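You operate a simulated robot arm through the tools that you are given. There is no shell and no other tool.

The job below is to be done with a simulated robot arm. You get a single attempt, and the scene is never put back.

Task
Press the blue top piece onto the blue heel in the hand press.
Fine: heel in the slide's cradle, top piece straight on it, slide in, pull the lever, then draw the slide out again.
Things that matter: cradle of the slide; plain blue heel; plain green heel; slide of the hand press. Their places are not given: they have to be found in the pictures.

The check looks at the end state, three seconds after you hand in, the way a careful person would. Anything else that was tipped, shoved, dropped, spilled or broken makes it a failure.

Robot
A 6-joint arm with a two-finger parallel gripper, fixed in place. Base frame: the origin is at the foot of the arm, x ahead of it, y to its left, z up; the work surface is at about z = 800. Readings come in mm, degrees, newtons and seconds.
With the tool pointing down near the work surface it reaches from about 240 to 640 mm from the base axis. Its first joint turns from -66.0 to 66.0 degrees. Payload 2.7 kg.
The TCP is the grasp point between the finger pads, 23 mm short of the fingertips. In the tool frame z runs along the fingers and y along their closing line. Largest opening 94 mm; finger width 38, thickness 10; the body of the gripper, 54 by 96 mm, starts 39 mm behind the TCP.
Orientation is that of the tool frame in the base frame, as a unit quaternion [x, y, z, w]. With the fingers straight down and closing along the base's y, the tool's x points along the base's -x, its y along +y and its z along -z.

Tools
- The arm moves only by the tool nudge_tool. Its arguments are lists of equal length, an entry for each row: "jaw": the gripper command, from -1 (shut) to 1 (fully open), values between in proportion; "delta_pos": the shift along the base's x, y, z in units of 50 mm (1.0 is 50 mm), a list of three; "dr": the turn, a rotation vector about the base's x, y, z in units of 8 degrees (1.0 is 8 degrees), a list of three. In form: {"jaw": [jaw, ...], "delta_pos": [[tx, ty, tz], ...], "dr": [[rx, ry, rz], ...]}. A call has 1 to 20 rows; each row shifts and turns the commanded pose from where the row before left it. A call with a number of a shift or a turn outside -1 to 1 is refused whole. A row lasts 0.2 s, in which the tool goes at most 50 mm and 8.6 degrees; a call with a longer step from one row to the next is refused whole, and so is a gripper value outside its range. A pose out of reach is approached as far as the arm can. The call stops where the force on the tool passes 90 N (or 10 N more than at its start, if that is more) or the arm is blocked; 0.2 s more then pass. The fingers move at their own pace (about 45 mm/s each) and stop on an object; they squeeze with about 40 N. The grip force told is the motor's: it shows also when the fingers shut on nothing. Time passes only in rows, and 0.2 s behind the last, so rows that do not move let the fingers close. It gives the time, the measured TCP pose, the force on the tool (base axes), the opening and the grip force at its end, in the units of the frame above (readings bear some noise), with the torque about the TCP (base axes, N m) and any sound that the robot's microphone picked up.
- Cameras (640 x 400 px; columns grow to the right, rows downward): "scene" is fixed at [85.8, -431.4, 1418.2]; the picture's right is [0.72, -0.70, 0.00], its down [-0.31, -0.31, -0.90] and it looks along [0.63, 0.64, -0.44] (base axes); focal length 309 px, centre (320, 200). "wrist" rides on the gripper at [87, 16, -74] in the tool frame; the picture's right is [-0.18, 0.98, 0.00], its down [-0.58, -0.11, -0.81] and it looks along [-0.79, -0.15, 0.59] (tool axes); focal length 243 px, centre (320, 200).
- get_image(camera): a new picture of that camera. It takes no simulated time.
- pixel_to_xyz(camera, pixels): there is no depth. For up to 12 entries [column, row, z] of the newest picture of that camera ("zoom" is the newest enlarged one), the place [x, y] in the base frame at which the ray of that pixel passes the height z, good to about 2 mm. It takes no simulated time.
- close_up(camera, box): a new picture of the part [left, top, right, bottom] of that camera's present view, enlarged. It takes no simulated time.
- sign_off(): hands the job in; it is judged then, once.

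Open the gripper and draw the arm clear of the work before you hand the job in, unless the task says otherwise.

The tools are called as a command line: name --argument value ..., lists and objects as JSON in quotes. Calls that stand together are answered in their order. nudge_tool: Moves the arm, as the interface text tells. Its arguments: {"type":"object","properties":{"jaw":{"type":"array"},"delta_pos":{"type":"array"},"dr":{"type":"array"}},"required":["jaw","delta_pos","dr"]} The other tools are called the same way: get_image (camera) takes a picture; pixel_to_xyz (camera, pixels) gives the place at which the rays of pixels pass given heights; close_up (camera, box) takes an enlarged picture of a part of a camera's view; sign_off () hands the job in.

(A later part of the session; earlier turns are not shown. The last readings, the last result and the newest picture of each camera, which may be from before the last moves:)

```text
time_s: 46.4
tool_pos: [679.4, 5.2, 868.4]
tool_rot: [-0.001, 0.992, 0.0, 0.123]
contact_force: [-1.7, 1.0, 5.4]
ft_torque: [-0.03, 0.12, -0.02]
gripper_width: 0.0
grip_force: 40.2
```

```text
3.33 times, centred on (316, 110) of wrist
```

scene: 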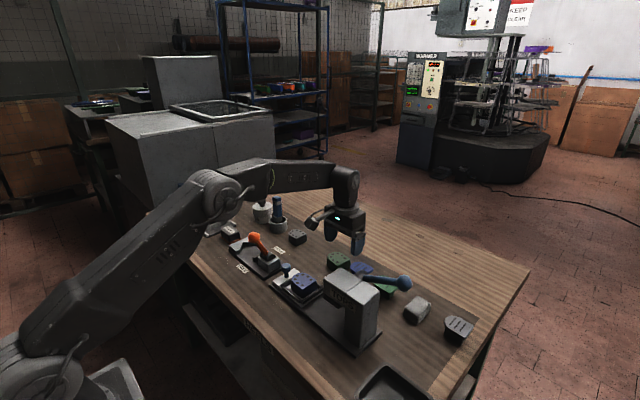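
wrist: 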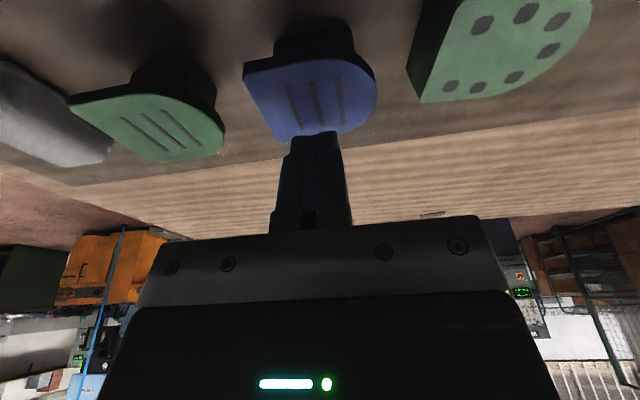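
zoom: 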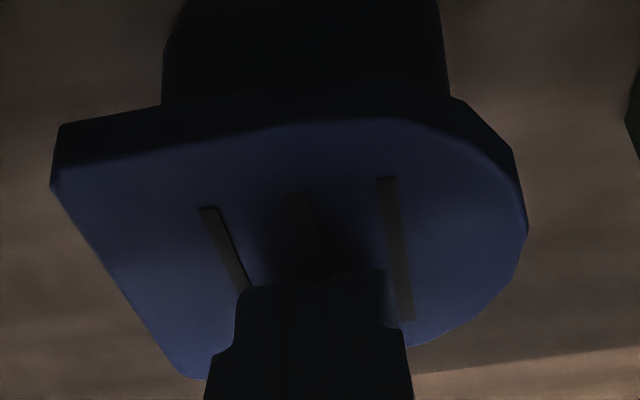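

Touch confirmed: 5.4 N at commanded z≈867.3, so the fingertips are on the plate's top. I raise 25 mm, open to ~74 mm, and come halfway down to check alignment.

nudge_tool --jaw '[-1, 0.574, 0.574, 0.574, 0.574, 0.574, 0.574]' --delta_pos '[[0, 0, 0.5], [0, 0, 0], [0, 0, 0], [0, 0, 0], [0, 0, 0], [0, 0.006, -0.4], [0, 0, 0]]' --dr '[[0, 0, 0], [0, 0, 0], [0, 0, 0], [0, 0, 0], [0, 0, 0], [0, 0, 0], [0, 0, 0]]'

get_image --camera "wrist"

close_up --camera "scene" --box '[310, 235, 406, 295]'

```text
time_s: 48.0
tool_pos: [679.4, 4.9, 871.6]
tool_rot: [0.0, 0.992, 0.0, 0.123]
contact_force: [-0.2, 0.1, 0.6]
ft_torque: [0.0, 0.01, 0.0]
gripper_width: 73.9
grip_force: 0.1
```

```text
taken
```

wrist: 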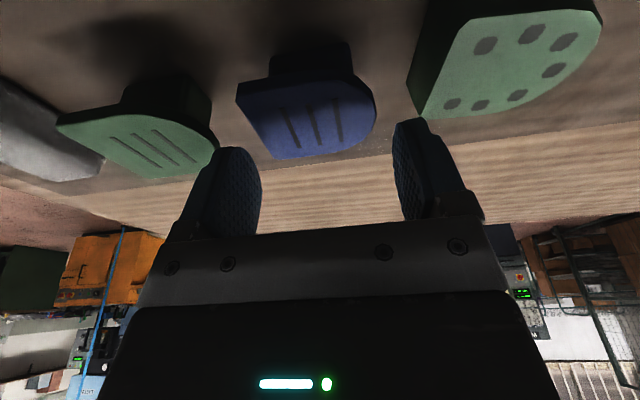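

```text
6.67 times, centred on (358, 265) of scene
```

zoom: 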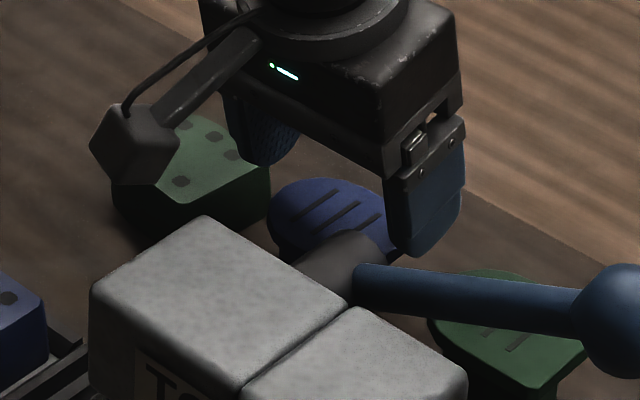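

Fingers straddle the plate with room both sides. I descend the last 10.7 mm (fingertips ≈6 mm below the plate's top) and close.

nudge_tool --jaw '[0.574, 0.574, 0.574, -1, -1, -1, -1, -1]' --delta_pos '[[0, 0.01, -0.1], [0, 0, -0.114], [0, 0, 0], [0, 0, 0], [0, 0, 0], [0, 0, 0], [0, 0, 0], [0, 0, 0]]' --dr '[[0, 0, 0], [0, 0, 0], [0, 0, 0], [0, 0, 0], [0, 0, 0], [0, 0, 0], [0, 0, 0], [0, 0, 0]]'

get_image --camera "wrist"

close_up --camera "wrist" --box '[200, 80, 424, 220]'

close_up --camera "scene" --box '[310, 235, 406, 295]'

```text
time_s: 49.8
tool_pos: [678.2, 5.8, 863.0]
tool_rot: [0.0, 0.992, 0.0, 0.123]
contact_force: [-0.3, 0.3, 0.2]
ft_torque: [-0.03, -0.01, 0.0]
gripper_width: 59.7
grip_force: 39.9
```

```text
taken
```

wrist: 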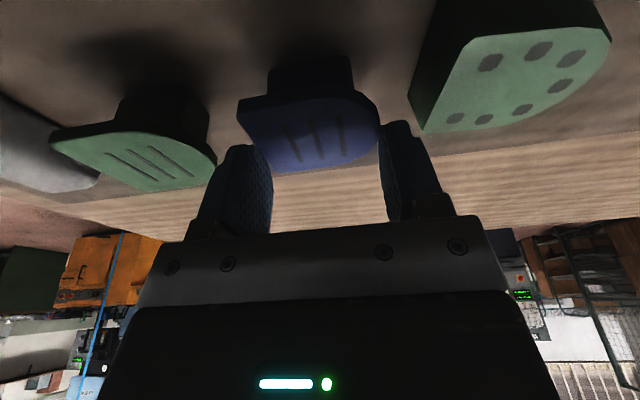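

```text
2.86 times, centred on (312, 150) of wrist
```

zoom: 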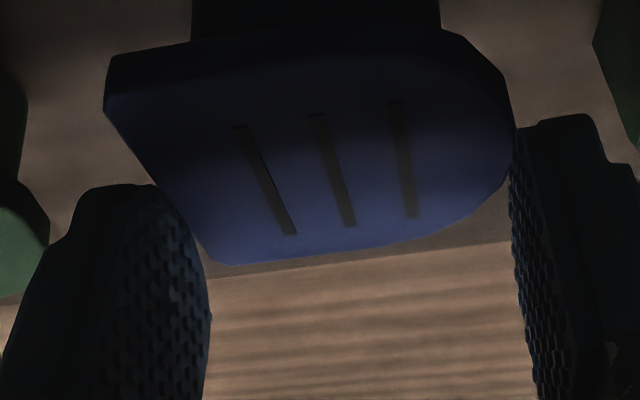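

```text
6.67 times, centred on (358, 265) of scene
```

zoom: 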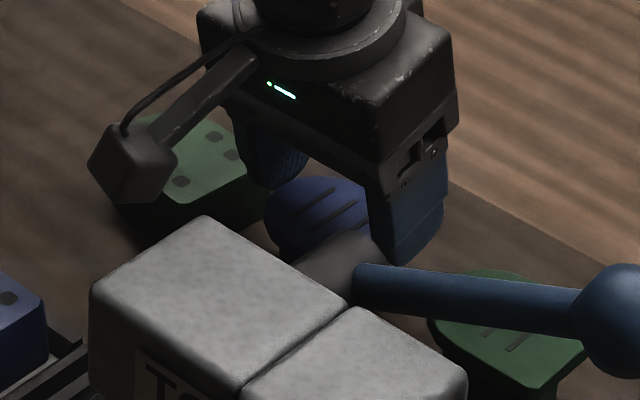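

Gripped at 59.7 mm. I lift gently 6 mm and check.

nudge_tool --jaw '[-1, -1, -1, -1]' --delta_pos '[[0, 0, 0.03], [0, 0, 0.04], [0, 0, 0.05], [0, 0, 0]]' --dr '[[0, 0, 0], [0, 0, 0], [0, 0, 0], [0, 0, 0]]'

get_image --camera "wrist"

close_up --camera "wrist" --box '[200, 40, 424, 220]'

```text
time_s: 50.8
tool_pos: [680.2, 5.2, 868.0]
tool_rot: [0.0, 0.992, -0.001, 0.122]
contact_force: [0.2, 0.0, -0.6]
ft_torque: [0.0, 0.01, 0.04]
gripper_width: 60.0
grip_force: 39.8
```

```text
taken
```

wrist: 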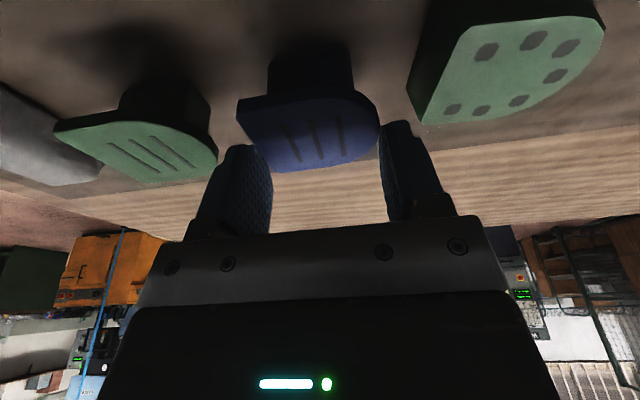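

```text
2.22 times, centred on (312, 130) of wrist
```

zoom: 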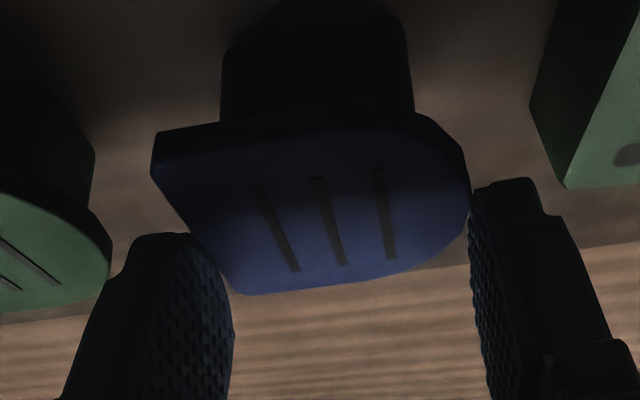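

The plate came off its stand cleanly (stand stayed). I lift to z≈940 and carry it above the heel in the cradle.

nudge_tool --jaw '[-1, -1, -1, -1, -1, -1, -1, -1, -1, -1, -1]' --delta_pos '[[0, 0, 0.2], [0, 0, 0.3], [0, 0, 0.4], [0, 0, 0.5], [-0.5, 0.23, 0], [-0.55, 0.23, 0], [-0.55, 0.23, 0], [-0.55, 0.23, 0], [-0.55, 0.24, 0], [-0.5, 0.24, 0], [0, 0, 0]]' --dr '[[0, 0, 0], [0, 0, 0], [0, 0, 0], [0, 0, 0], [0, 0, 0], [0, 0, 0], [0, 0, 0], [0, 0, 0], [0, 0, 0], [0, 0, 0], [0, 0, 0]]'

get_image --camera "wrist"

close_up --camera "scene" --box '[246, 220, 374, 300]'

```text
time_s: 53.2
tool_pos: [522.5, 76.4, 939.0]
tool_rot: [0.0, 0.992, -0.001, 0.123]
contact_force: [0.3, 0.4, -0.2]
ft_torque: [0.01, 0.0, 0.04]
gripper_width: 60.4
grip_force: 39.7
```

```text
taken
```

wrist: 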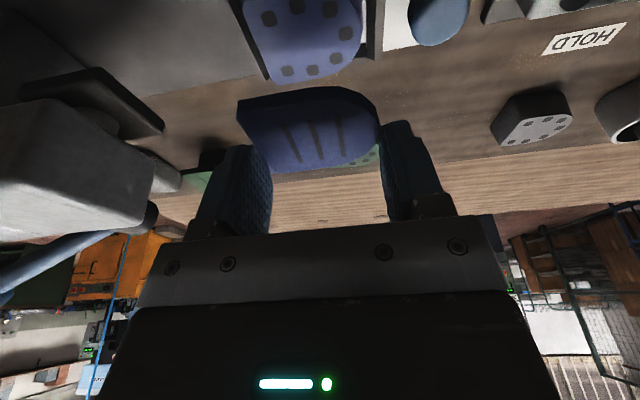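

```text
5.00 times, centred on (310, 260) of scene
```

zoom: 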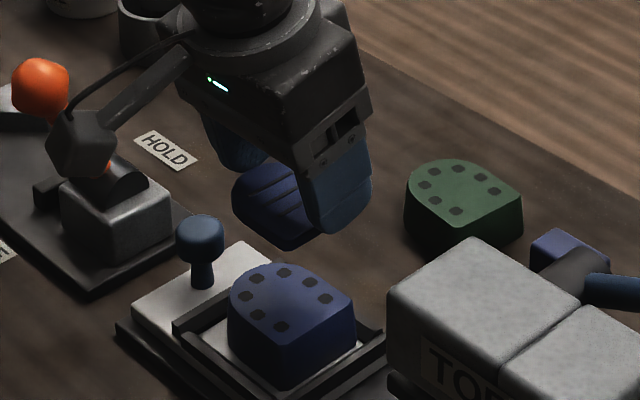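

The plate is held over the heel. I take another reading with a no-motion row to average out noise.

nudge_tool --jaw '[-1]' --delta_pos '[[0, 0, 0]]' --dr '[[0, 0, 0]]'

nudge_tool --jaw '[-1]' --delta_pos '[[0, 0, 0]]' --dr '[[0, 0, 0]]'

nudge_tool --jaw '[-1]' --delta_pos '[[0, 0, 0]]' --dr '[[0, 0, 0]]'

close_up --camera "wrist" --box '[220, 0, 412, 120]'

```text
time_s: 53.6
tool_pos: [521.4, 75.0, 938.6]
tool_rot: [0.0, 0.992, 0.0, 0.122]
contact_force: [-0.4, 0.2, -0.7]
ft_torque: [0.06, -0.02, -0.01]
gripper_width: 60.5
grip_force: 40.1
```

```text
time_s: 54.0
tool_pos: [522.2, 75.6, 938.8]
tool_rot: [0.0, 0.993, 0.0, 0.122]
contact_force: [-0.6, -0.9, 0.2]
ft_torque: [0.0, 0.0, -0.01]
gripper_width: 60.2
grip_force: 40.3
```

```text
time_s: 54.4
tool_pos: [521.1, 76.5, 939.4]
tool_rot: [0.0, 0.993, -0.001, 0.122]
contact_force: [-0.3, -0.3, -0.6]
ft_torque: [0.01, -0.01, -0.02]
gripper_width: 60.4
grip_force: 40.3
```

```text
3.33 times, centred on (316, 60) of wrist
```

zoom: 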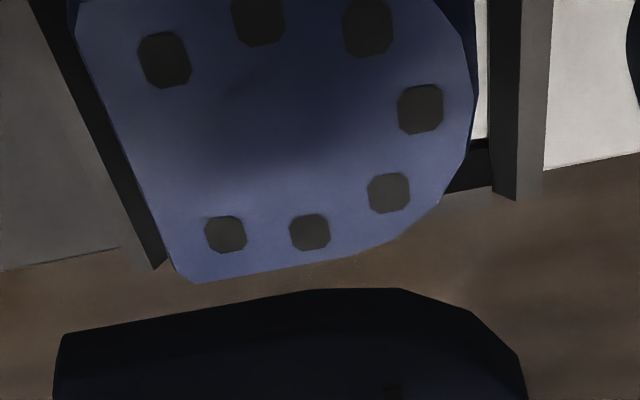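

Averaged pose is (521.8, 75.9, 939). I shift −5.6 mm in x, −0.5 in y and lower to z≈890 (about 10 mm above the heel) to compare edges visually.

nudge_tool --jaw '[-1, -1, -1, -1, -1]' --delta_pos '[[-0.112, -0.01, -0.2], [0, 0, -0.4], [0, 0, -0.28], [0, 0, -0.1], [0, 0, 0]]' --dr '[[0, 0, 0], [0, 0, 0], [0, 0, 0], [0, 0, 0], [0, 0, 0]]'

get_image --camera "wrist"

close_up --camera "wrist" --box '[200, 0, 424, 140]'

close_up --camera "scene" --box '[262, 235, 358, 295]'

```text
time_s: 55.6
tool_pos: [515.4, 75.0, 890.1]
tool_rot: [0.0, 0.992, 0.0, 0.122]
contact_force: [-0.6, -0.3, 0.3]
ft_torque: [0.0, 0.01, 0.01]
gripper_width: 60.2
grip_force: 39.9
```

```text
taken
```

wrist: 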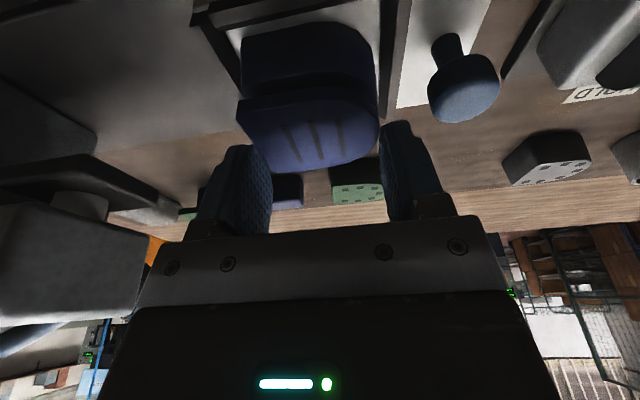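

```text
2.86 times, centred on (312, 70) of wrist
```

zoom: 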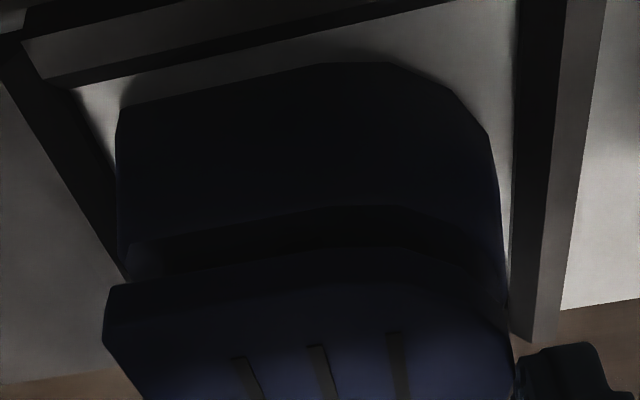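

```text
6.67 times, centred on (310, 265) of scene
```

zoom: 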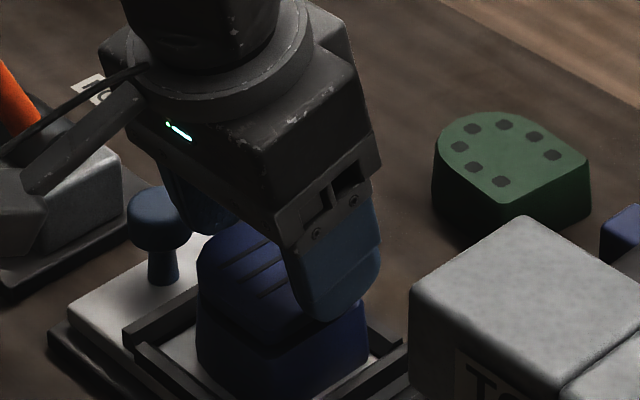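

I compare near edges: heel top edge (wrist (312,72.1)) and plate bottom edge (wrist (312,86.5)), with left corners (244.8,86.1) and (239.6,100.1).

pixel_to_xyz --camera "wrist" --pixels '[[244.8, 86.1, 853], [312, 72.1, 853], [338.3, 72.5, 853], [239.6, 100.1, 863], [312, 86.5, 863], [340, 87.5, 863], [236.8, 111.3, 871], [315.5, 100.8, 871], [242, 39, 824], [312, 22, 824]]'

nudge_tool --jaw '[-1]' --delta_pos '[[0, 0, 0]]' --dr '[[0, 0, 0]]'

```text
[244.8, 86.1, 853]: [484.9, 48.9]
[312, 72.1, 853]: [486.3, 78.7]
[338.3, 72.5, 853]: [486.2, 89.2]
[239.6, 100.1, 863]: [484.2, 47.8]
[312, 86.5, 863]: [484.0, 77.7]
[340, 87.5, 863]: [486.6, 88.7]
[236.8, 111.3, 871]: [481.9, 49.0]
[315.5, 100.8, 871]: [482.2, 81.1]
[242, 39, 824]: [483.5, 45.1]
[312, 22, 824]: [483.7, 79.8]
```

```text
time_s: 56.0
tool_pos: [513.8, 74.0, 889.3]
tool_rot: [0.0, 0.992, -0.001, 0.123]
contact_force: [0.2, -0.5, -1.0]
ft_torque: [-0.01, 0.0, 0.02]
gripper_width: 60.4
grip_force: 39.7
```

Plate is about 1–1.5 mm too far in −x and ~1 mm in −y relative to the heel. I correct by (+1.2, +0.6) and lower 5 mm, then compare again at the smaller gap.

nudge_tool --jaw '[-1, -1, -1]' --delta_pos '[[0.024, 0.012, -0.05], [0, 0, -0.05], [0, 0, 0]]' --dr '[[0, 0, 0], [0, 0, 0], [0, 0, 0]]'

close_up --camera "wrist" --box '[220, 40, 412, 160]'

close_up --camera "scene" --box '[276, 255, 340, 295]'

```text
time_s: 56.8
tool_pos: [515.8, 74.8, 884.6]
tool_rot: [0.0, 0.992, 0.0, 0.123]
contact_force: [0.1, -0.4, -1.6]
ft_torque: [0.03, -0.02, 0.01]
gripper_width: 60.7
grip_force: 40.4
```

```text
3.33 times, centred on (316, 100) of wrist
```

zoom: 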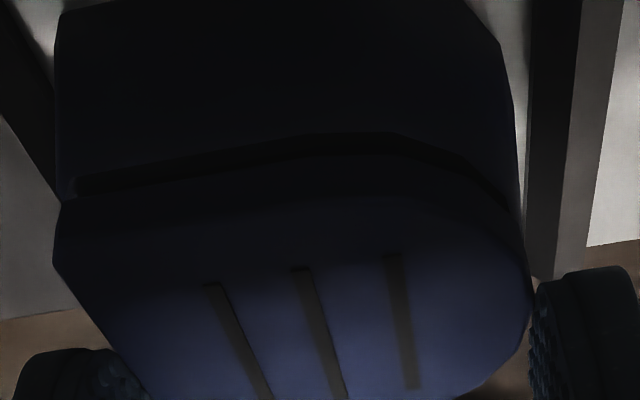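

```text
10.00 times, centred on (308, 275) of scene
```

zoom: 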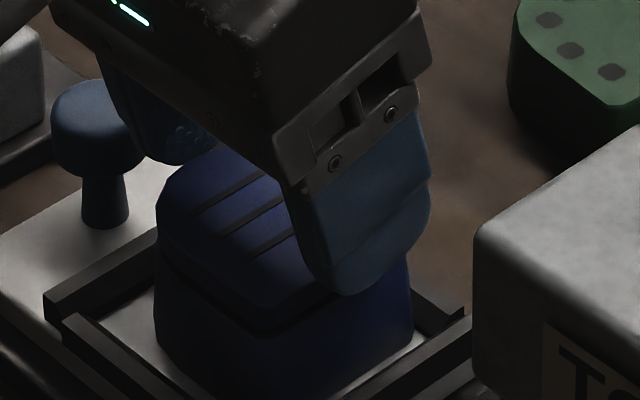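

I query the edges again at this smaller gap.

pixel_to_xyz --camera "wrist" --pixels '[[310, 80.2, 853], [241, 94.9, 853], [310, 87.1, 858], [238.6, 100.9, 858], [310, 87.1, 857], [340, 80.0, 853], [340, 87.5, 858], [280, 85, 853], [280, 92.5, 858]]'

```text
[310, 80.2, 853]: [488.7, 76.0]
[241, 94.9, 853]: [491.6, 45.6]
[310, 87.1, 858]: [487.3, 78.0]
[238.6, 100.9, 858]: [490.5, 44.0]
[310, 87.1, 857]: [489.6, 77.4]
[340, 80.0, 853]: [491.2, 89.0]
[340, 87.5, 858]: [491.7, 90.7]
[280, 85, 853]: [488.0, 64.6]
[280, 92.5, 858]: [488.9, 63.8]
```

Edges agree within about 1 mm. I lower in 1 mm steps until contact.

nudge_tool --jaw '[-1, -1, -1, -1]' --delta_pos '[[0.006, 0.01, -0.02], [0, 0, -0.02], [0, 0, -0.02], [0, 0, 0]]' --dr '[[0, 0, 0], [0, 0, 0], [0, 0, 0], [0, 0, 0]]'

nudge_tool --jaw '[-1, -1]' --delta_pos '[[0, 0, -0.02], [0, 0, 0]]' --dr '[[0, 0, 0], [0, 0, 0]]'

close_up --camera "wrist" --box '[220, 40, 412, 160]'

```text
time_s: 57.8
tool_pos: [515.7, 75.5, 883.1]
tool_rot: [0.0, 0.992, 0.0, 0.122]
contact_force: [-0.2, 0.4, -1.1]
ft_torque: [-0.02, 0.01, 0.0]
gripper_width: 60.2
grip_force: 40.1
```

```text
time_s: 58.4
tool_pos: [516.3, 76.7, 880.1]
tool_rot: [0.0, 0.992, -0.001, 0.123]
contact_force: [-0.4, 0.5, 0.0]
ft_torque: [-0.01, 0.02, 0.03]
gripper_width: 60.4
grip_force: 40.2
```

```text
3.33 times, centred on (316, 100) of wrist
```

zoom: 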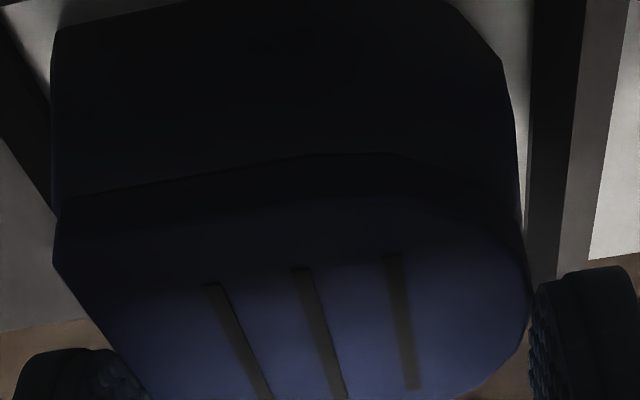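

The edges nearly coincide. I continue with 1 mm steps to contact.

nudge_tool --jaw '[-1, -1]' --delta_pos '[[0, 0, -0.02], [0, 0, 0]]' --dr '[[0, 0, 0], [0, 0, 0]]'

```text
time_s: 59.0
tool_pos: [516.2, 76.9, 881.9]
tool_rot: [0.001, 0.992, 0.0, 0.124]
contact_force: [-0.7, -2.6, 8.8]
ft_torque: [-0.11, 0.1, 0.02]
gripper_width: 60.3
grip_force: 39.9
```

Contact at 8.8 N: the plate rests on the heel. I check alignment before releasing.

close_up --camera "wrist" --box '[220, 0, 412, 140]'

close_up --camera "scene" --box '[276, 255, 340, 295]'

```text
2.86 times, centred on (316, 70) of wrist
```

zoom: 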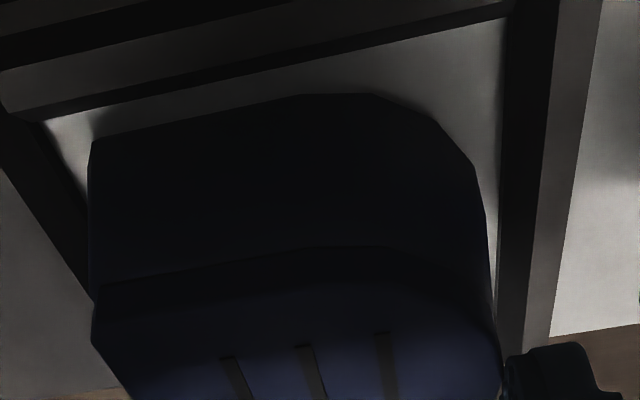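

```text
10.00 times, centred on (308, 275) of scene
```

zoom: 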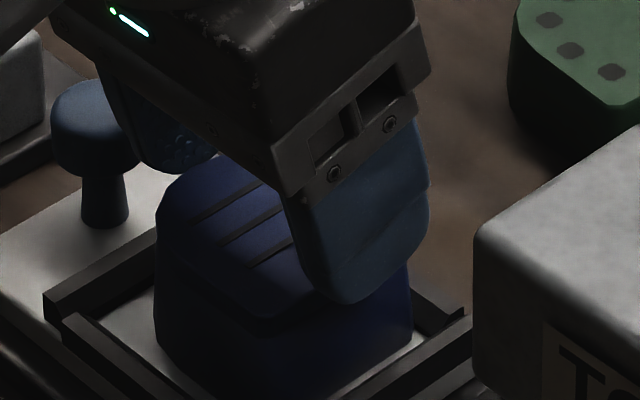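

Alignment looks straight. I release with a modest opening (~70 mm, clear of the knob) and rise.

nudge_tool --jaw '[0.49, 0.49, 0.49, 0.49, 0.49, 0.49, 0.49, 0.49]' --delta_pos '[[0, 0, 0], [0, 0, 0], [0, 0, 0], [0, 0, 0.2], [0, 0, 0.4], [0, 0, 0.6], [0, 0, 0.6], [0, 0, 0]]' --dr '[[0, 0, 0], [0, 0, 0], [0, 0, 0], [0, 0, 0], [0, 0, 0], [0, 0, 0], [0, 0, 0], [0, 0, 0]]'

close_up --camera "scene" --box '[276, 255, 340, 295]'

get_image --camera "wrist"

```text
time_s: 60.8
tool_pos: [517.2, 76.8, 969.6]
tool_rot: [0.0, 0.992, 0.001, 0.122]
contact_force: [0.7, 0.3, -0.4]
ft_torque: [-0.02, 0.01, 0.0]
gripper_width: 70.1
grip_force: 0.1
```

```text
10.00 times, centred on (308, 275) of scene
```

zoom: 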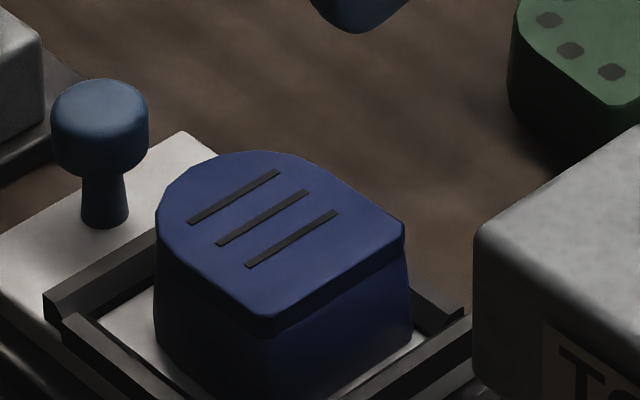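

```text
taken
```

wrist: 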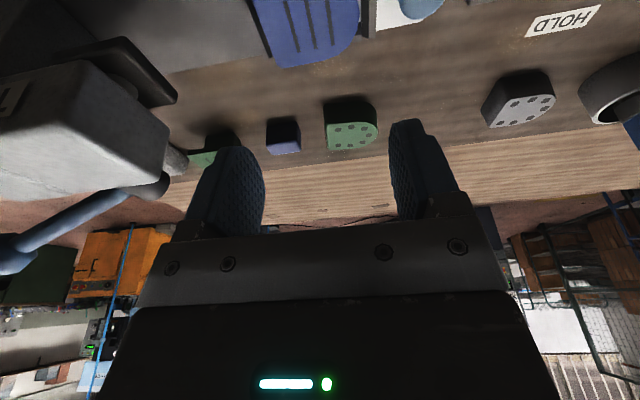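

The top piece sits squarely on the heel. Next I turn the tool vertical and yaw it −90° (camera arm toward +y), moving above the slide knob at ≈(507,146).

nudge_tool --jaw '[0.49, 0.49, 0.49, 0.49, 0.49, 0.49, 0.49, 0.49, 0.49, 0.49, 0.49, 0.49, 0.49, 0.49, 0.49]' --delta_pos '[[0, 0, 0.2], [0, 0, 0.2], [-0.02, 0.12, 0], [-0.02, 0.12, 0], [-0.02, 0.12, 0], [-0.02, 0.12, 0], [-0.02, 0.12, 0], [-0.02, 0.12, 0], [-0.02, 0.12, 0], [-0.02, 0.12, 0], [-0.02, 0.12, 0], [-0.02, 0.12, 0], [0, 0.1, 0], [0, 0.1, 0], [0, 0, 0]]' --dr '[[0, 0.875, 0], [0, 0.89, 0], [0, 0, -0.9375], [0, 0, -0.9375], [0, 0, -0.9375], [0, 0, -0.9375], [0, 0, -0.9375], [0, 0, -0.9375], [0, 0, -0.9375], [0, 0, -0.9375], [0, 0, -0.9375], [0, 0, -0.9375], [0, 0, -0.9375], [0, 0, -0.9375], [0, 0, 0]]'

get_image --camera "wrist"

get_image --camera "scene"

```text
time_s: 64.0
tool_pos: [505.6, 147.7, 989.3]
tool_rot: [0.707, 0.707, 0.0, -0.001]
contact_force: [0.0, 0.2, -1.0]
ft_torque: [0.0, 0.0, -0.01]
gripper_width: 69.9
grip_force: 0.1
```

```text
taken
```

wrist: 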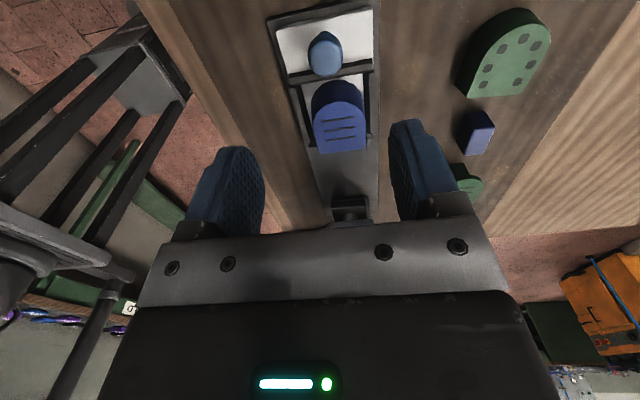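

```text
taken
```

scene: 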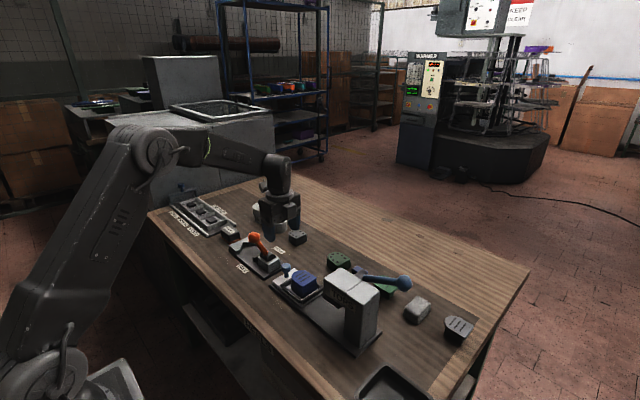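

The yaw worked. The wrist view now shows the knob at (325,53) and the assembly at (340,118); I zoom to check the alignment and the knob position.

close_up --camera "wrist" --box '[256, 0, 416, 100]'

close_up --camera "wrist" --box '[280, 70, 400, 160]'

```text
4.00 times, centred on (336, 50) of wrist
```

zoom: 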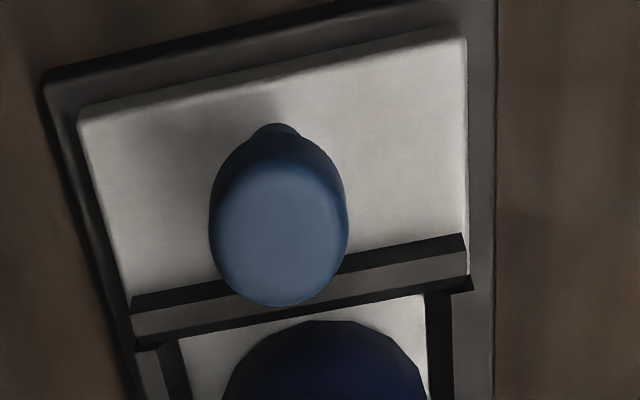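

```text
4.44 times, centred on (340, 115) of wrist
```

zoom: 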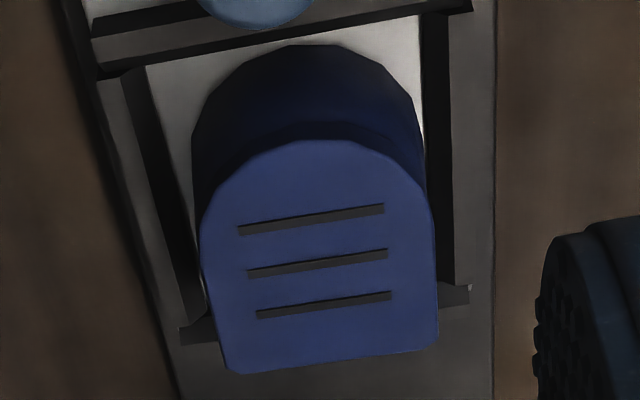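

I query the knob's top centre (wrist (326,57)) and edges at z≈860.

pixel_to_xyz --camera "wrist" --pixels '[[326, 57, 862], [326, 57, 855], [308.5, 55, 855], [343, 55, 855], [325, 36, 850], [325, 76, 862], [325, 31, 824], [337, 150, 862], [372, 75, 824]]'

close_up --camera "scene" --box '[266, 250, 314, 280]'

```text
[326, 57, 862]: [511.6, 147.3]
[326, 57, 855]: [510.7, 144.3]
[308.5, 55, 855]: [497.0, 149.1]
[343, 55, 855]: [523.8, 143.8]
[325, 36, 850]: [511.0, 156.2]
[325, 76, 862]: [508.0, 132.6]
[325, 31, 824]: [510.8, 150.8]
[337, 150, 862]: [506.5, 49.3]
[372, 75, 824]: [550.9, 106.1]
```

```text
13.33 times, centred on (290, 265) of scene
```

zoom: 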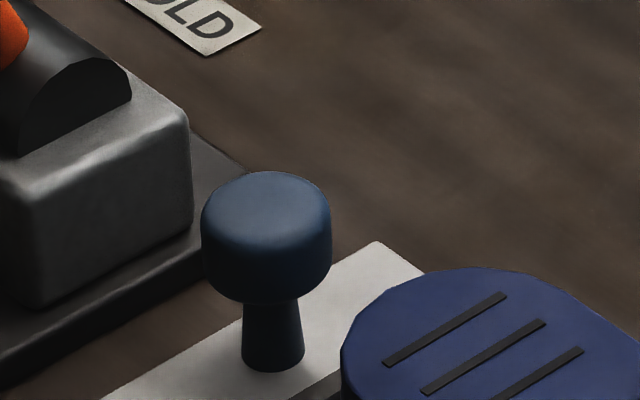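

Knob head ≈28 mm diameter at (510.5,146), z≈843–859. I lower the tool over it with ~60 mm opening to z≈854.

nudge_tool --jaw '[0.28, 0.28, 0.28, 0.28, 0.28, 0.28]' --delta_pos '[[0.1, -0.03, -0.7], [0, 0, -0.7], [0, 0, -0.6], [0, 0, -0.4], [0, 0, -0.2], [0, 0, 0]]' --dr '[[0, 0, 0], [0, 0, 0], [0, 0, 0], [0, 0, 0], [0, 0, 0], [0, 0, 0]]'

get_image --camera "wrist"

close_up --camera "scene" --box '[240, 225, 352, 295]'

```text
time_s: 65.4
tool_pos: [510.5, 145.0, 859.4]
tool_rot: [0.707, 0.707, 0.0, -0.002]
contact_force: [-0.5, 0.4, 1.4]
ft_torque: [-0.01, 0.03, 0.0]
gripper_width: 60.2
grip_force: 0.0
```

```text
taken
```

wrist: 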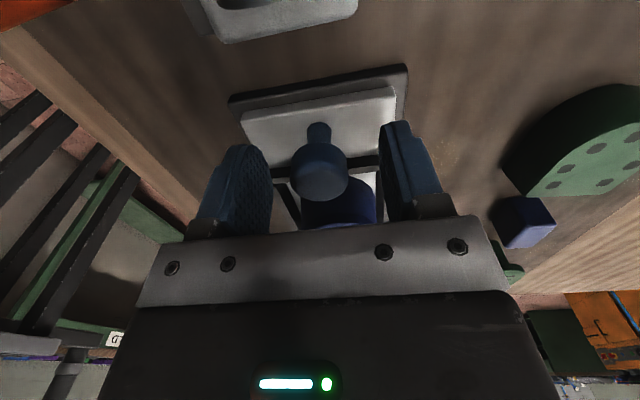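

```text
5.71 times, centred on (296, 260) of scene
```

zoom: 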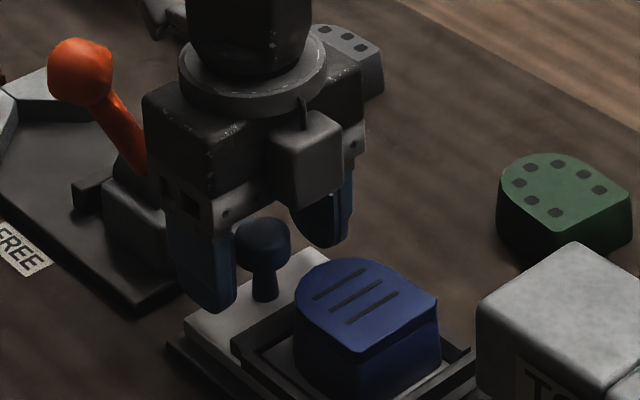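

The knob is between the fingers. I notice a box on the gripper's −y side in the scene view (zoom (305,160)); I check how far it protrudes, since it will approach the press head.

pixel_to_xyz --camera "zoom" --pixels '[[303, 208, 900], [303, 208, 920], [303, 208, 940], [303, 125, 940], [303, 125, 960], [303, 125, 980], [275, 140, 960], [275, 200, 920], [342, 190, 920], [342, 125, 960], [200, 195, 890], [215, 230, 890]]'

close_up --camera "scene" --box '[256, 215, 320, 285]'

```text
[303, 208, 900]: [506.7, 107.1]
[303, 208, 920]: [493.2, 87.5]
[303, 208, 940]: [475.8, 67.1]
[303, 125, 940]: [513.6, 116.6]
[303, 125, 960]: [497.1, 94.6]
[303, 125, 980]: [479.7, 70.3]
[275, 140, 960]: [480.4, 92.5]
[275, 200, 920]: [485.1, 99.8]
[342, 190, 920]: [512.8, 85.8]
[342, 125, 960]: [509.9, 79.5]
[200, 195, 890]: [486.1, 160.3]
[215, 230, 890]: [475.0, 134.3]
```

```text
5.71 times, centred on (288, 250) of scene
```

zoom: 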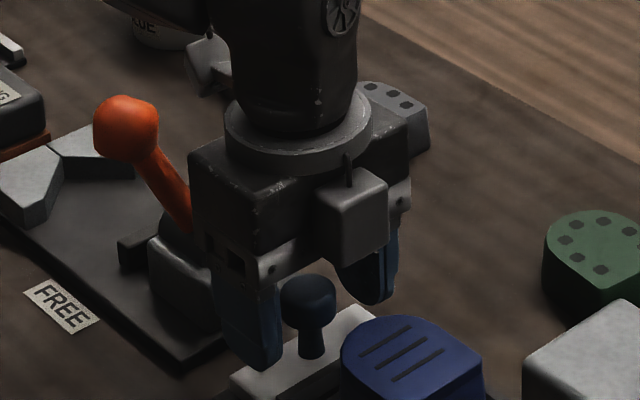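

The box's −y face is ≈45 mm ahead of the TCP, so with a vertical tool it could touch the press head (face y≈−33) at full travel. I tilt the tool 15° about x so the gripper leans toward +y, and shift +8 mm in y, keeping the knob between the fingers.

nudge_tool --jaw '[0.28, 0.28, 0.28, 0.28]' --delta_pos '[[0, 0.1, 0], [0, 0.08, 0], [0, 0, -0.03], [0, 0, 0]]' --dr '[[-0.94, 0, 0], [-0.94, 0, 0], [0, 0, 0], [0, 0, 0]]'

get_image --camera "wrist"

close_up --camera "scene" --box '[236, 205, 348, 285]'

```text
time_s: 66.4
tool_pos: [510.0, 153.3, 857.5]
tool_rot: [0.701, 0.701, -0.092, 0.092]
contact_force: [-0.3, -0.4, -0.3]
ft_torque: [-0.04, 0.02, 0.05]
gripper_width: 60.2
grip_force: 0.0
```

```text
taken
```

wrist: 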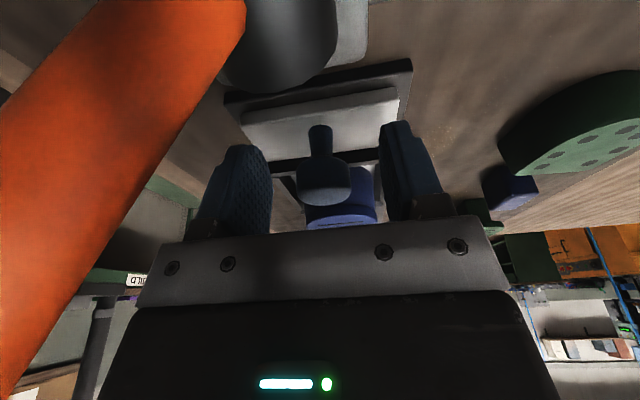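

```text
5.00 times, centred on (292, 245) of scene
```

zoom: 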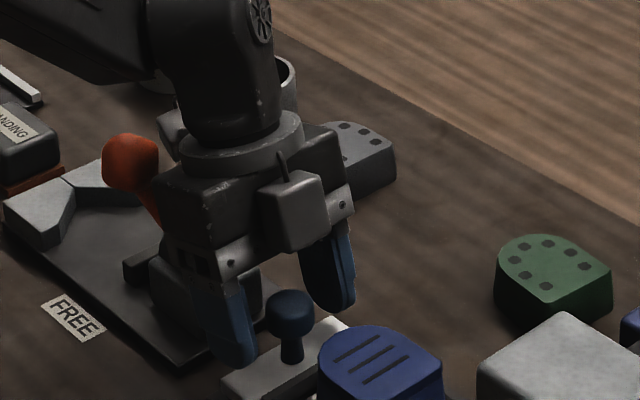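

Knob centred between the fingers, no contact. I close on the knob.

nudge_tool --jaw '[-1, -1, -1, -1, -1]' --delta_pos '[[0, 0, 0], [0, 0, 0], [0, 0, 0], [0, 0, 0], [0, 0, 0]]' --dr '[[0, 0, 0], [0, 0, 0], [0, 0, 0], [0, 0, 0], [0, 0, 0]]'

get_image --camera "wrist"

close_up --camera "scene" --box '[300, 260, 412, 340]'

```text
time_s: 67.6
tool_pos: [510.4, 155.5, 858.2]
tool_rot: [0.701, 0.702, -0.092, 0.092]
contact_force: [5.5, 0.1, -2.5]
ft_torque: [-0.01, -0.07, 0.08]
gripper_width: 27.4
grip_force: 45.1
```

```text
taken
```

wrist: 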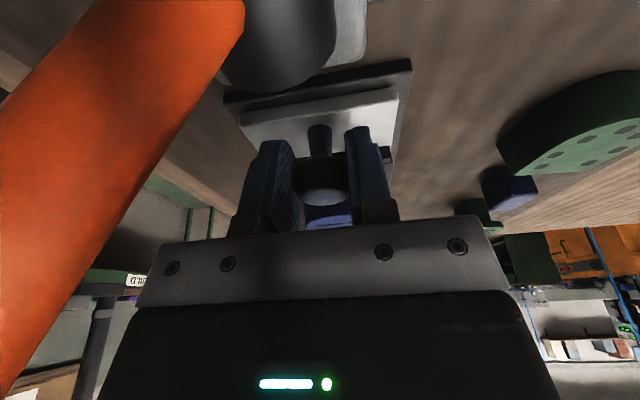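

```text
5.00 times, centred on (356, 300) of scene
```

zoom: 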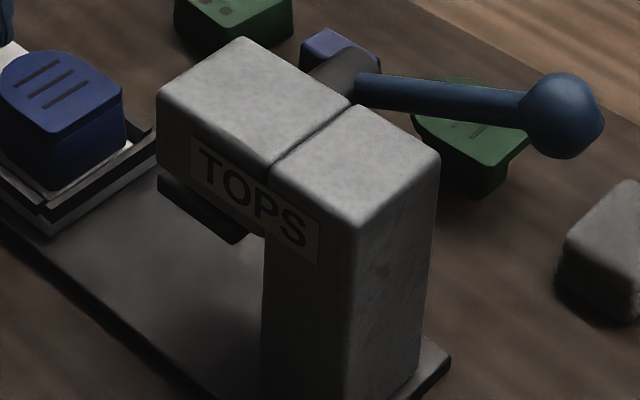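

The knob is gripped (27.4 mm). I query the press's seam/column and ram positions to estimate the slide's travel.

pixel_to_xyz --camera "zoom" --pixels '[[350, 105, 940], [270, 168, 940], [158, 185, 875], [235, 243, 875], [158, 185, 890], [235, 243, 890], [160, 90, 940], [250, 40, 940], [438, 150, 940], [157, 140, 905], [262, 240, 875], [548, 118, 950]]'

```text
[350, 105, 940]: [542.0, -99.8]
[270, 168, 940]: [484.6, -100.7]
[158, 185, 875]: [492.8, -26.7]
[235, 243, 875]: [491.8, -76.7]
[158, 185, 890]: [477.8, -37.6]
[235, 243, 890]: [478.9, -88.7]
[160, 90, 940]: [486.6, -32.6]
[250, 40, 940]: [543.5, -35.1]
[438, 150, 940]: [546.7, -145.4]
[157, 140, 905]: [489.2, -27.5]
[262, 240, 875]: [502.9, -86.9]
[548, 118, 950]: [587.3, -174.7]
```

Ram spans y≈−30 to −85, column face y≈−100, so travel ≈130 mm. I push the slide in gently by 60 mm first, then check the gap under the ram.

nudge_tool --jaw '[-1, -1, -1, -1, -1, -1, -1, -1, -1, -1]' --delta_pos '[[0, -0.04, 0], [0, -0.08, 0], [0, -0.14, 0], [0, -0.18, 0], [0, -0.2, 0], [0, -0.2, 0], [0, -0.18, 0], [0, -0.12, 0], [0, -0.06, 0], [0, 0, 0]]' --dr '[[0, 0, 0], [0, 0, 0], [0, 0, 0], [0, 0, 0], [0, 0, 0], [0, 0, 0], [0, 0, 0], [0, 0, 0], [0, 0, 0], [0, 0, 0]]'

get_image --camera "wrist"

close_up --camera "scene" --box '[276, 240, 388, 320]'

```text
time_s: 69.8
tool_pos: [509.8, 93.4, 856.5]
tool_rot: [0.701, 0.701, -0.092, 0.093]
contact_force: [-8.3, 0.3, 5.1]
ft_torque: [-0.26, 0.05, -0.05]
gripper_width: 27.3
grip_force: 45.3
```

```text
taken
```

wrist: 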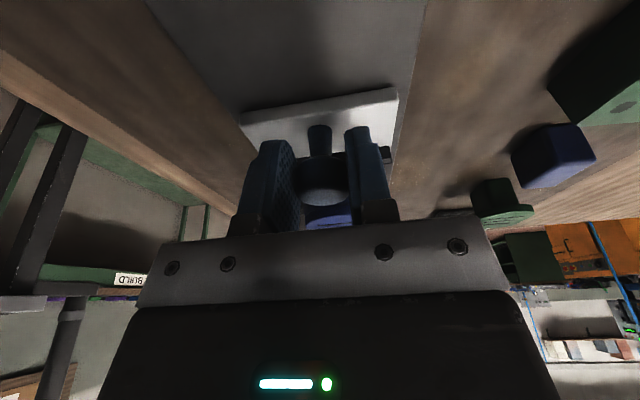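

```text
5.00 times, centred on (332, 280) of scene
```

zoom: 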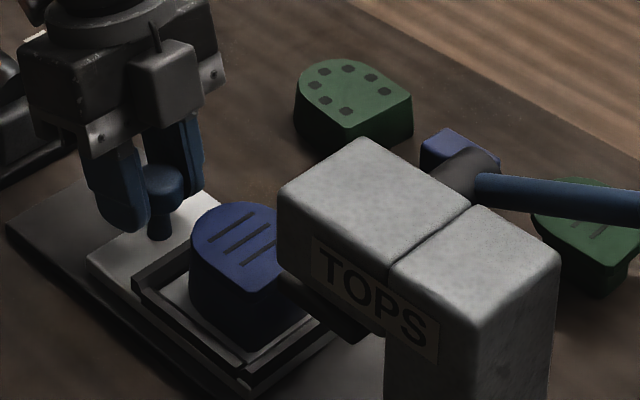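

The slide follows nicely. I zoom on the gap between the top piece and the ram.

close_up --camera "scene" --box '[304, 270, 368, 320]'

```text
8.00 times, centred on (336, 295) of scene
```

zoom: 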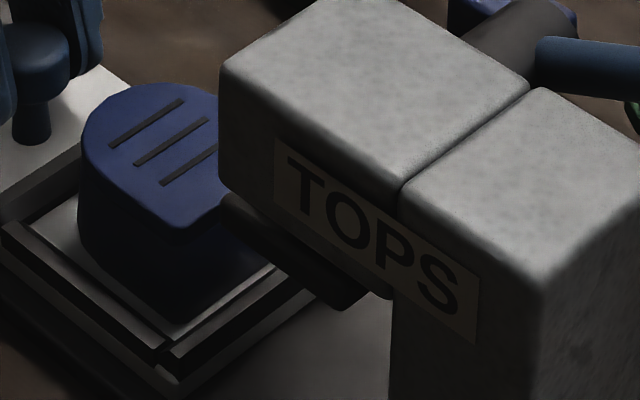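

The ram's underside is around z≈878, above the assembly's ≈862. I push a further 55 mm gently.

nudge_tool --jaw '[-1, -1, -1, -1, -1, -1, -1, -1, -1, -1]' --delta_pos '[[0, -0.04, 0], [0, -0.08, 0], [0, -0.14, 0], [0, -0.16, 0], [0, -0.18, 0], [0, -0.18, 0], [0, -0.16, 0], [0, -0.1, 0], [0, -0.06, 0], [0, 0, 0]]' --dr '[[0, 0, 0], [0, 0, 0], [0, 0, 0], [0, 0, 0], [0, 0, 0], [0, 0, 0], [0, 0, 0], [0, 0, 0], [0, 0, 0], [0, 0, 0]]'

get_image --camera "wrist"

close_up --camera "scene" --box '[292, 240, 404, 320]'

```text
time_s: 72.0
tool_pos: [509.3, 39.8, 857.5]
tool_rot: [0.701, 0.701, -0.092, 0.091]
contact_force: [4.8, 0.2, -17.0]
ft_torque: [0.85, -0.07, 0.03]
gripper_width: 27.3
grip_force: 44.6
```

```text
taken
```

wrist: 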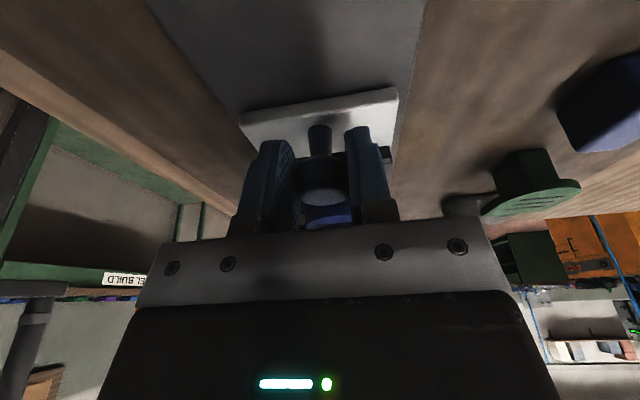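

```text
5.00 times, centred on (348, 280) of scene
```

zoom: 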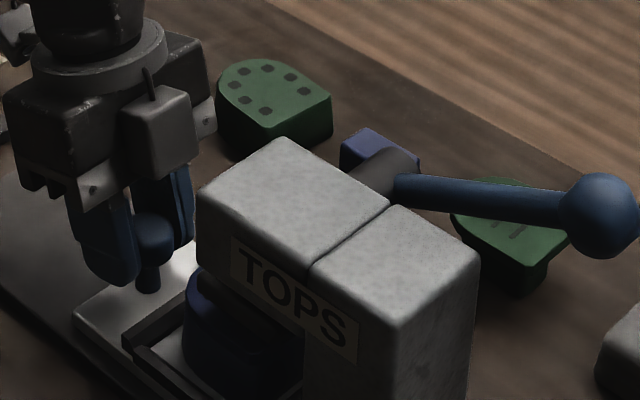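

Slide at about 116 mm in; a small vertical strain (−17 N) shows. I ease z down 0.4 mm and continue in small steps towards the stop.

nudge_tool --jaw '[-1, -1, -1, -1]' --delta_pos '[[0, -0.06, -0.008], [0, -0.06, 0], [0, -0.06, 0], [0, 0, 0]]' --dr '[[0, 0, 0], [0, 0, 0], [0, 0, 0], [0, 0, 0]]'

close_up --camera "scene" --box '[292, 240, 404, 320]'

```text
time_s: 73.0
tool_pos: [508.9, 29.6, 858.1]
tool_rot: [0.702, 0.7, -0.092, 0.092]
contact_force: [-0.3, -0.2, -6.2]
ft_torque: [0.78, 0.02, -0.04]
gripper_width: 27.3
grip_force: 45.1
```

```text
5.00 times, centred on (348, 280) of scene
```

zoom: 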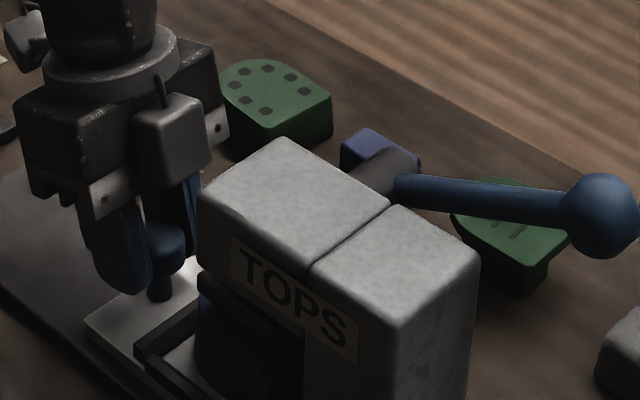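

No stop yet at y≈30. I continue with 3 mm steps.

nudge_tool --jaw '[-1, -1, -1, -1]' --delta_pos '[[0, -0.06, 0], [0, -0.06, 0], [0, -0.04, 0], [0, 0, 0]]' --dr '[[0, 0, 0], [0, 0, 0], [0, 0, 0], [0, 0, 0]]'

get_image --camera "wrist"

close_up --camera "scene" --box '[292, 260, 388, 330]'

```text
time_s: 74.0
tool_pos: [509.6, 24.1, 857.5]
tool_rot: [0.701, 0.702, -0.09, 0.093]
contact_force: [-5.5, 22.0, 3.5]
ft_torque: [-0.59, 0.13, -0.02]
gripper_width: 27.6
grip_force: 45.5
```

```text
taken
```

wrist: 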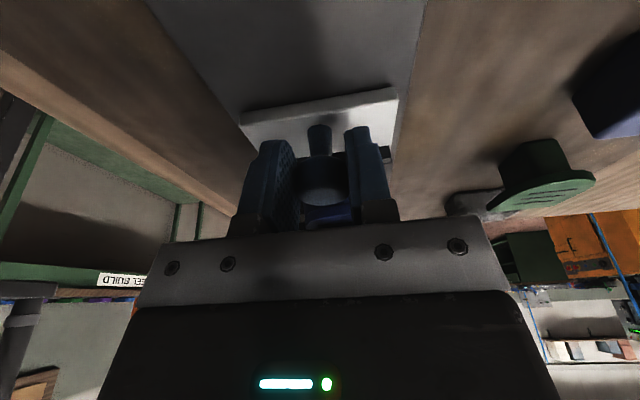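

```text
5.71 times, centred on (340, 295) of scene
```

zoom: 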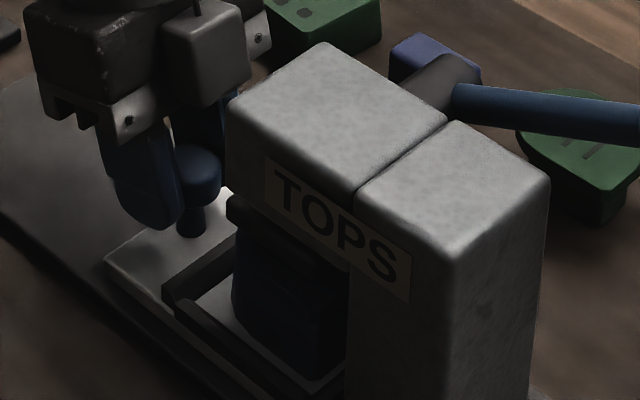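

The slide meets its stop (22 N at y≈24, 131 mm travel). I release the knob and rise straight up.

nudge_tool --jaw '[-1, 0.28, 0.28, 0.28, 0.28, 0.28, 0.28, 0.28, 0.28, 0.28]' --delta_pos '[[0, 0.01, 0], [0, 0, 0], [0, 0, 0], [0, 0, 0], [0, 0, 0.2], [0, 0, 0.5], [0, 0, 0.8], [0, 0.2, 0.8], [0, 0.2, 0.7], [0, 0, 0]]' --dr '[[0, 0, 0], [0, 0, 0], [0, 0, 0], [0, 0, 0], [0, 0, 0], [0, 0, 0], [0, 0, 0], [0, 0, 0], [0, 0, 0], [0, 0, 0]]'

get_image --camera "wrist"

close_up --camera "scene" --box '[290, 250, 418, 340]'

```text
time_s: 76.2
tool_pos: [509.8, 42.4, 1007.0]
tool_rot: [0.702, 0.7, -0.093, 0.092]
contact_force: [0.7, -0.4, 0.2]
ft_torque: [-0.03, 0.01, 0.02]
gripper_width: 60.1
grip_force: 0.2
```

```text
taken
```

wrist: 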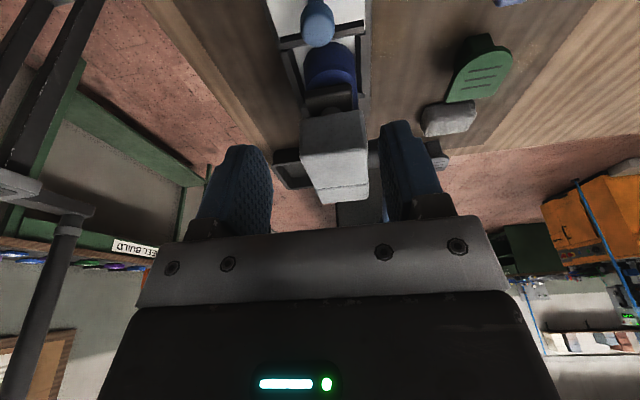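

```text
4.44 times, centred on (354, 295) of scene
```

zoom: 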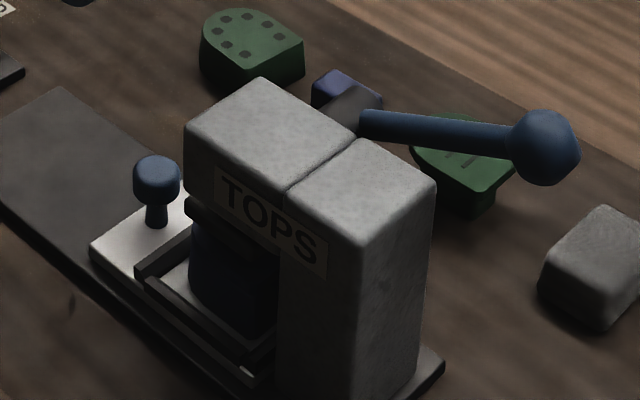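

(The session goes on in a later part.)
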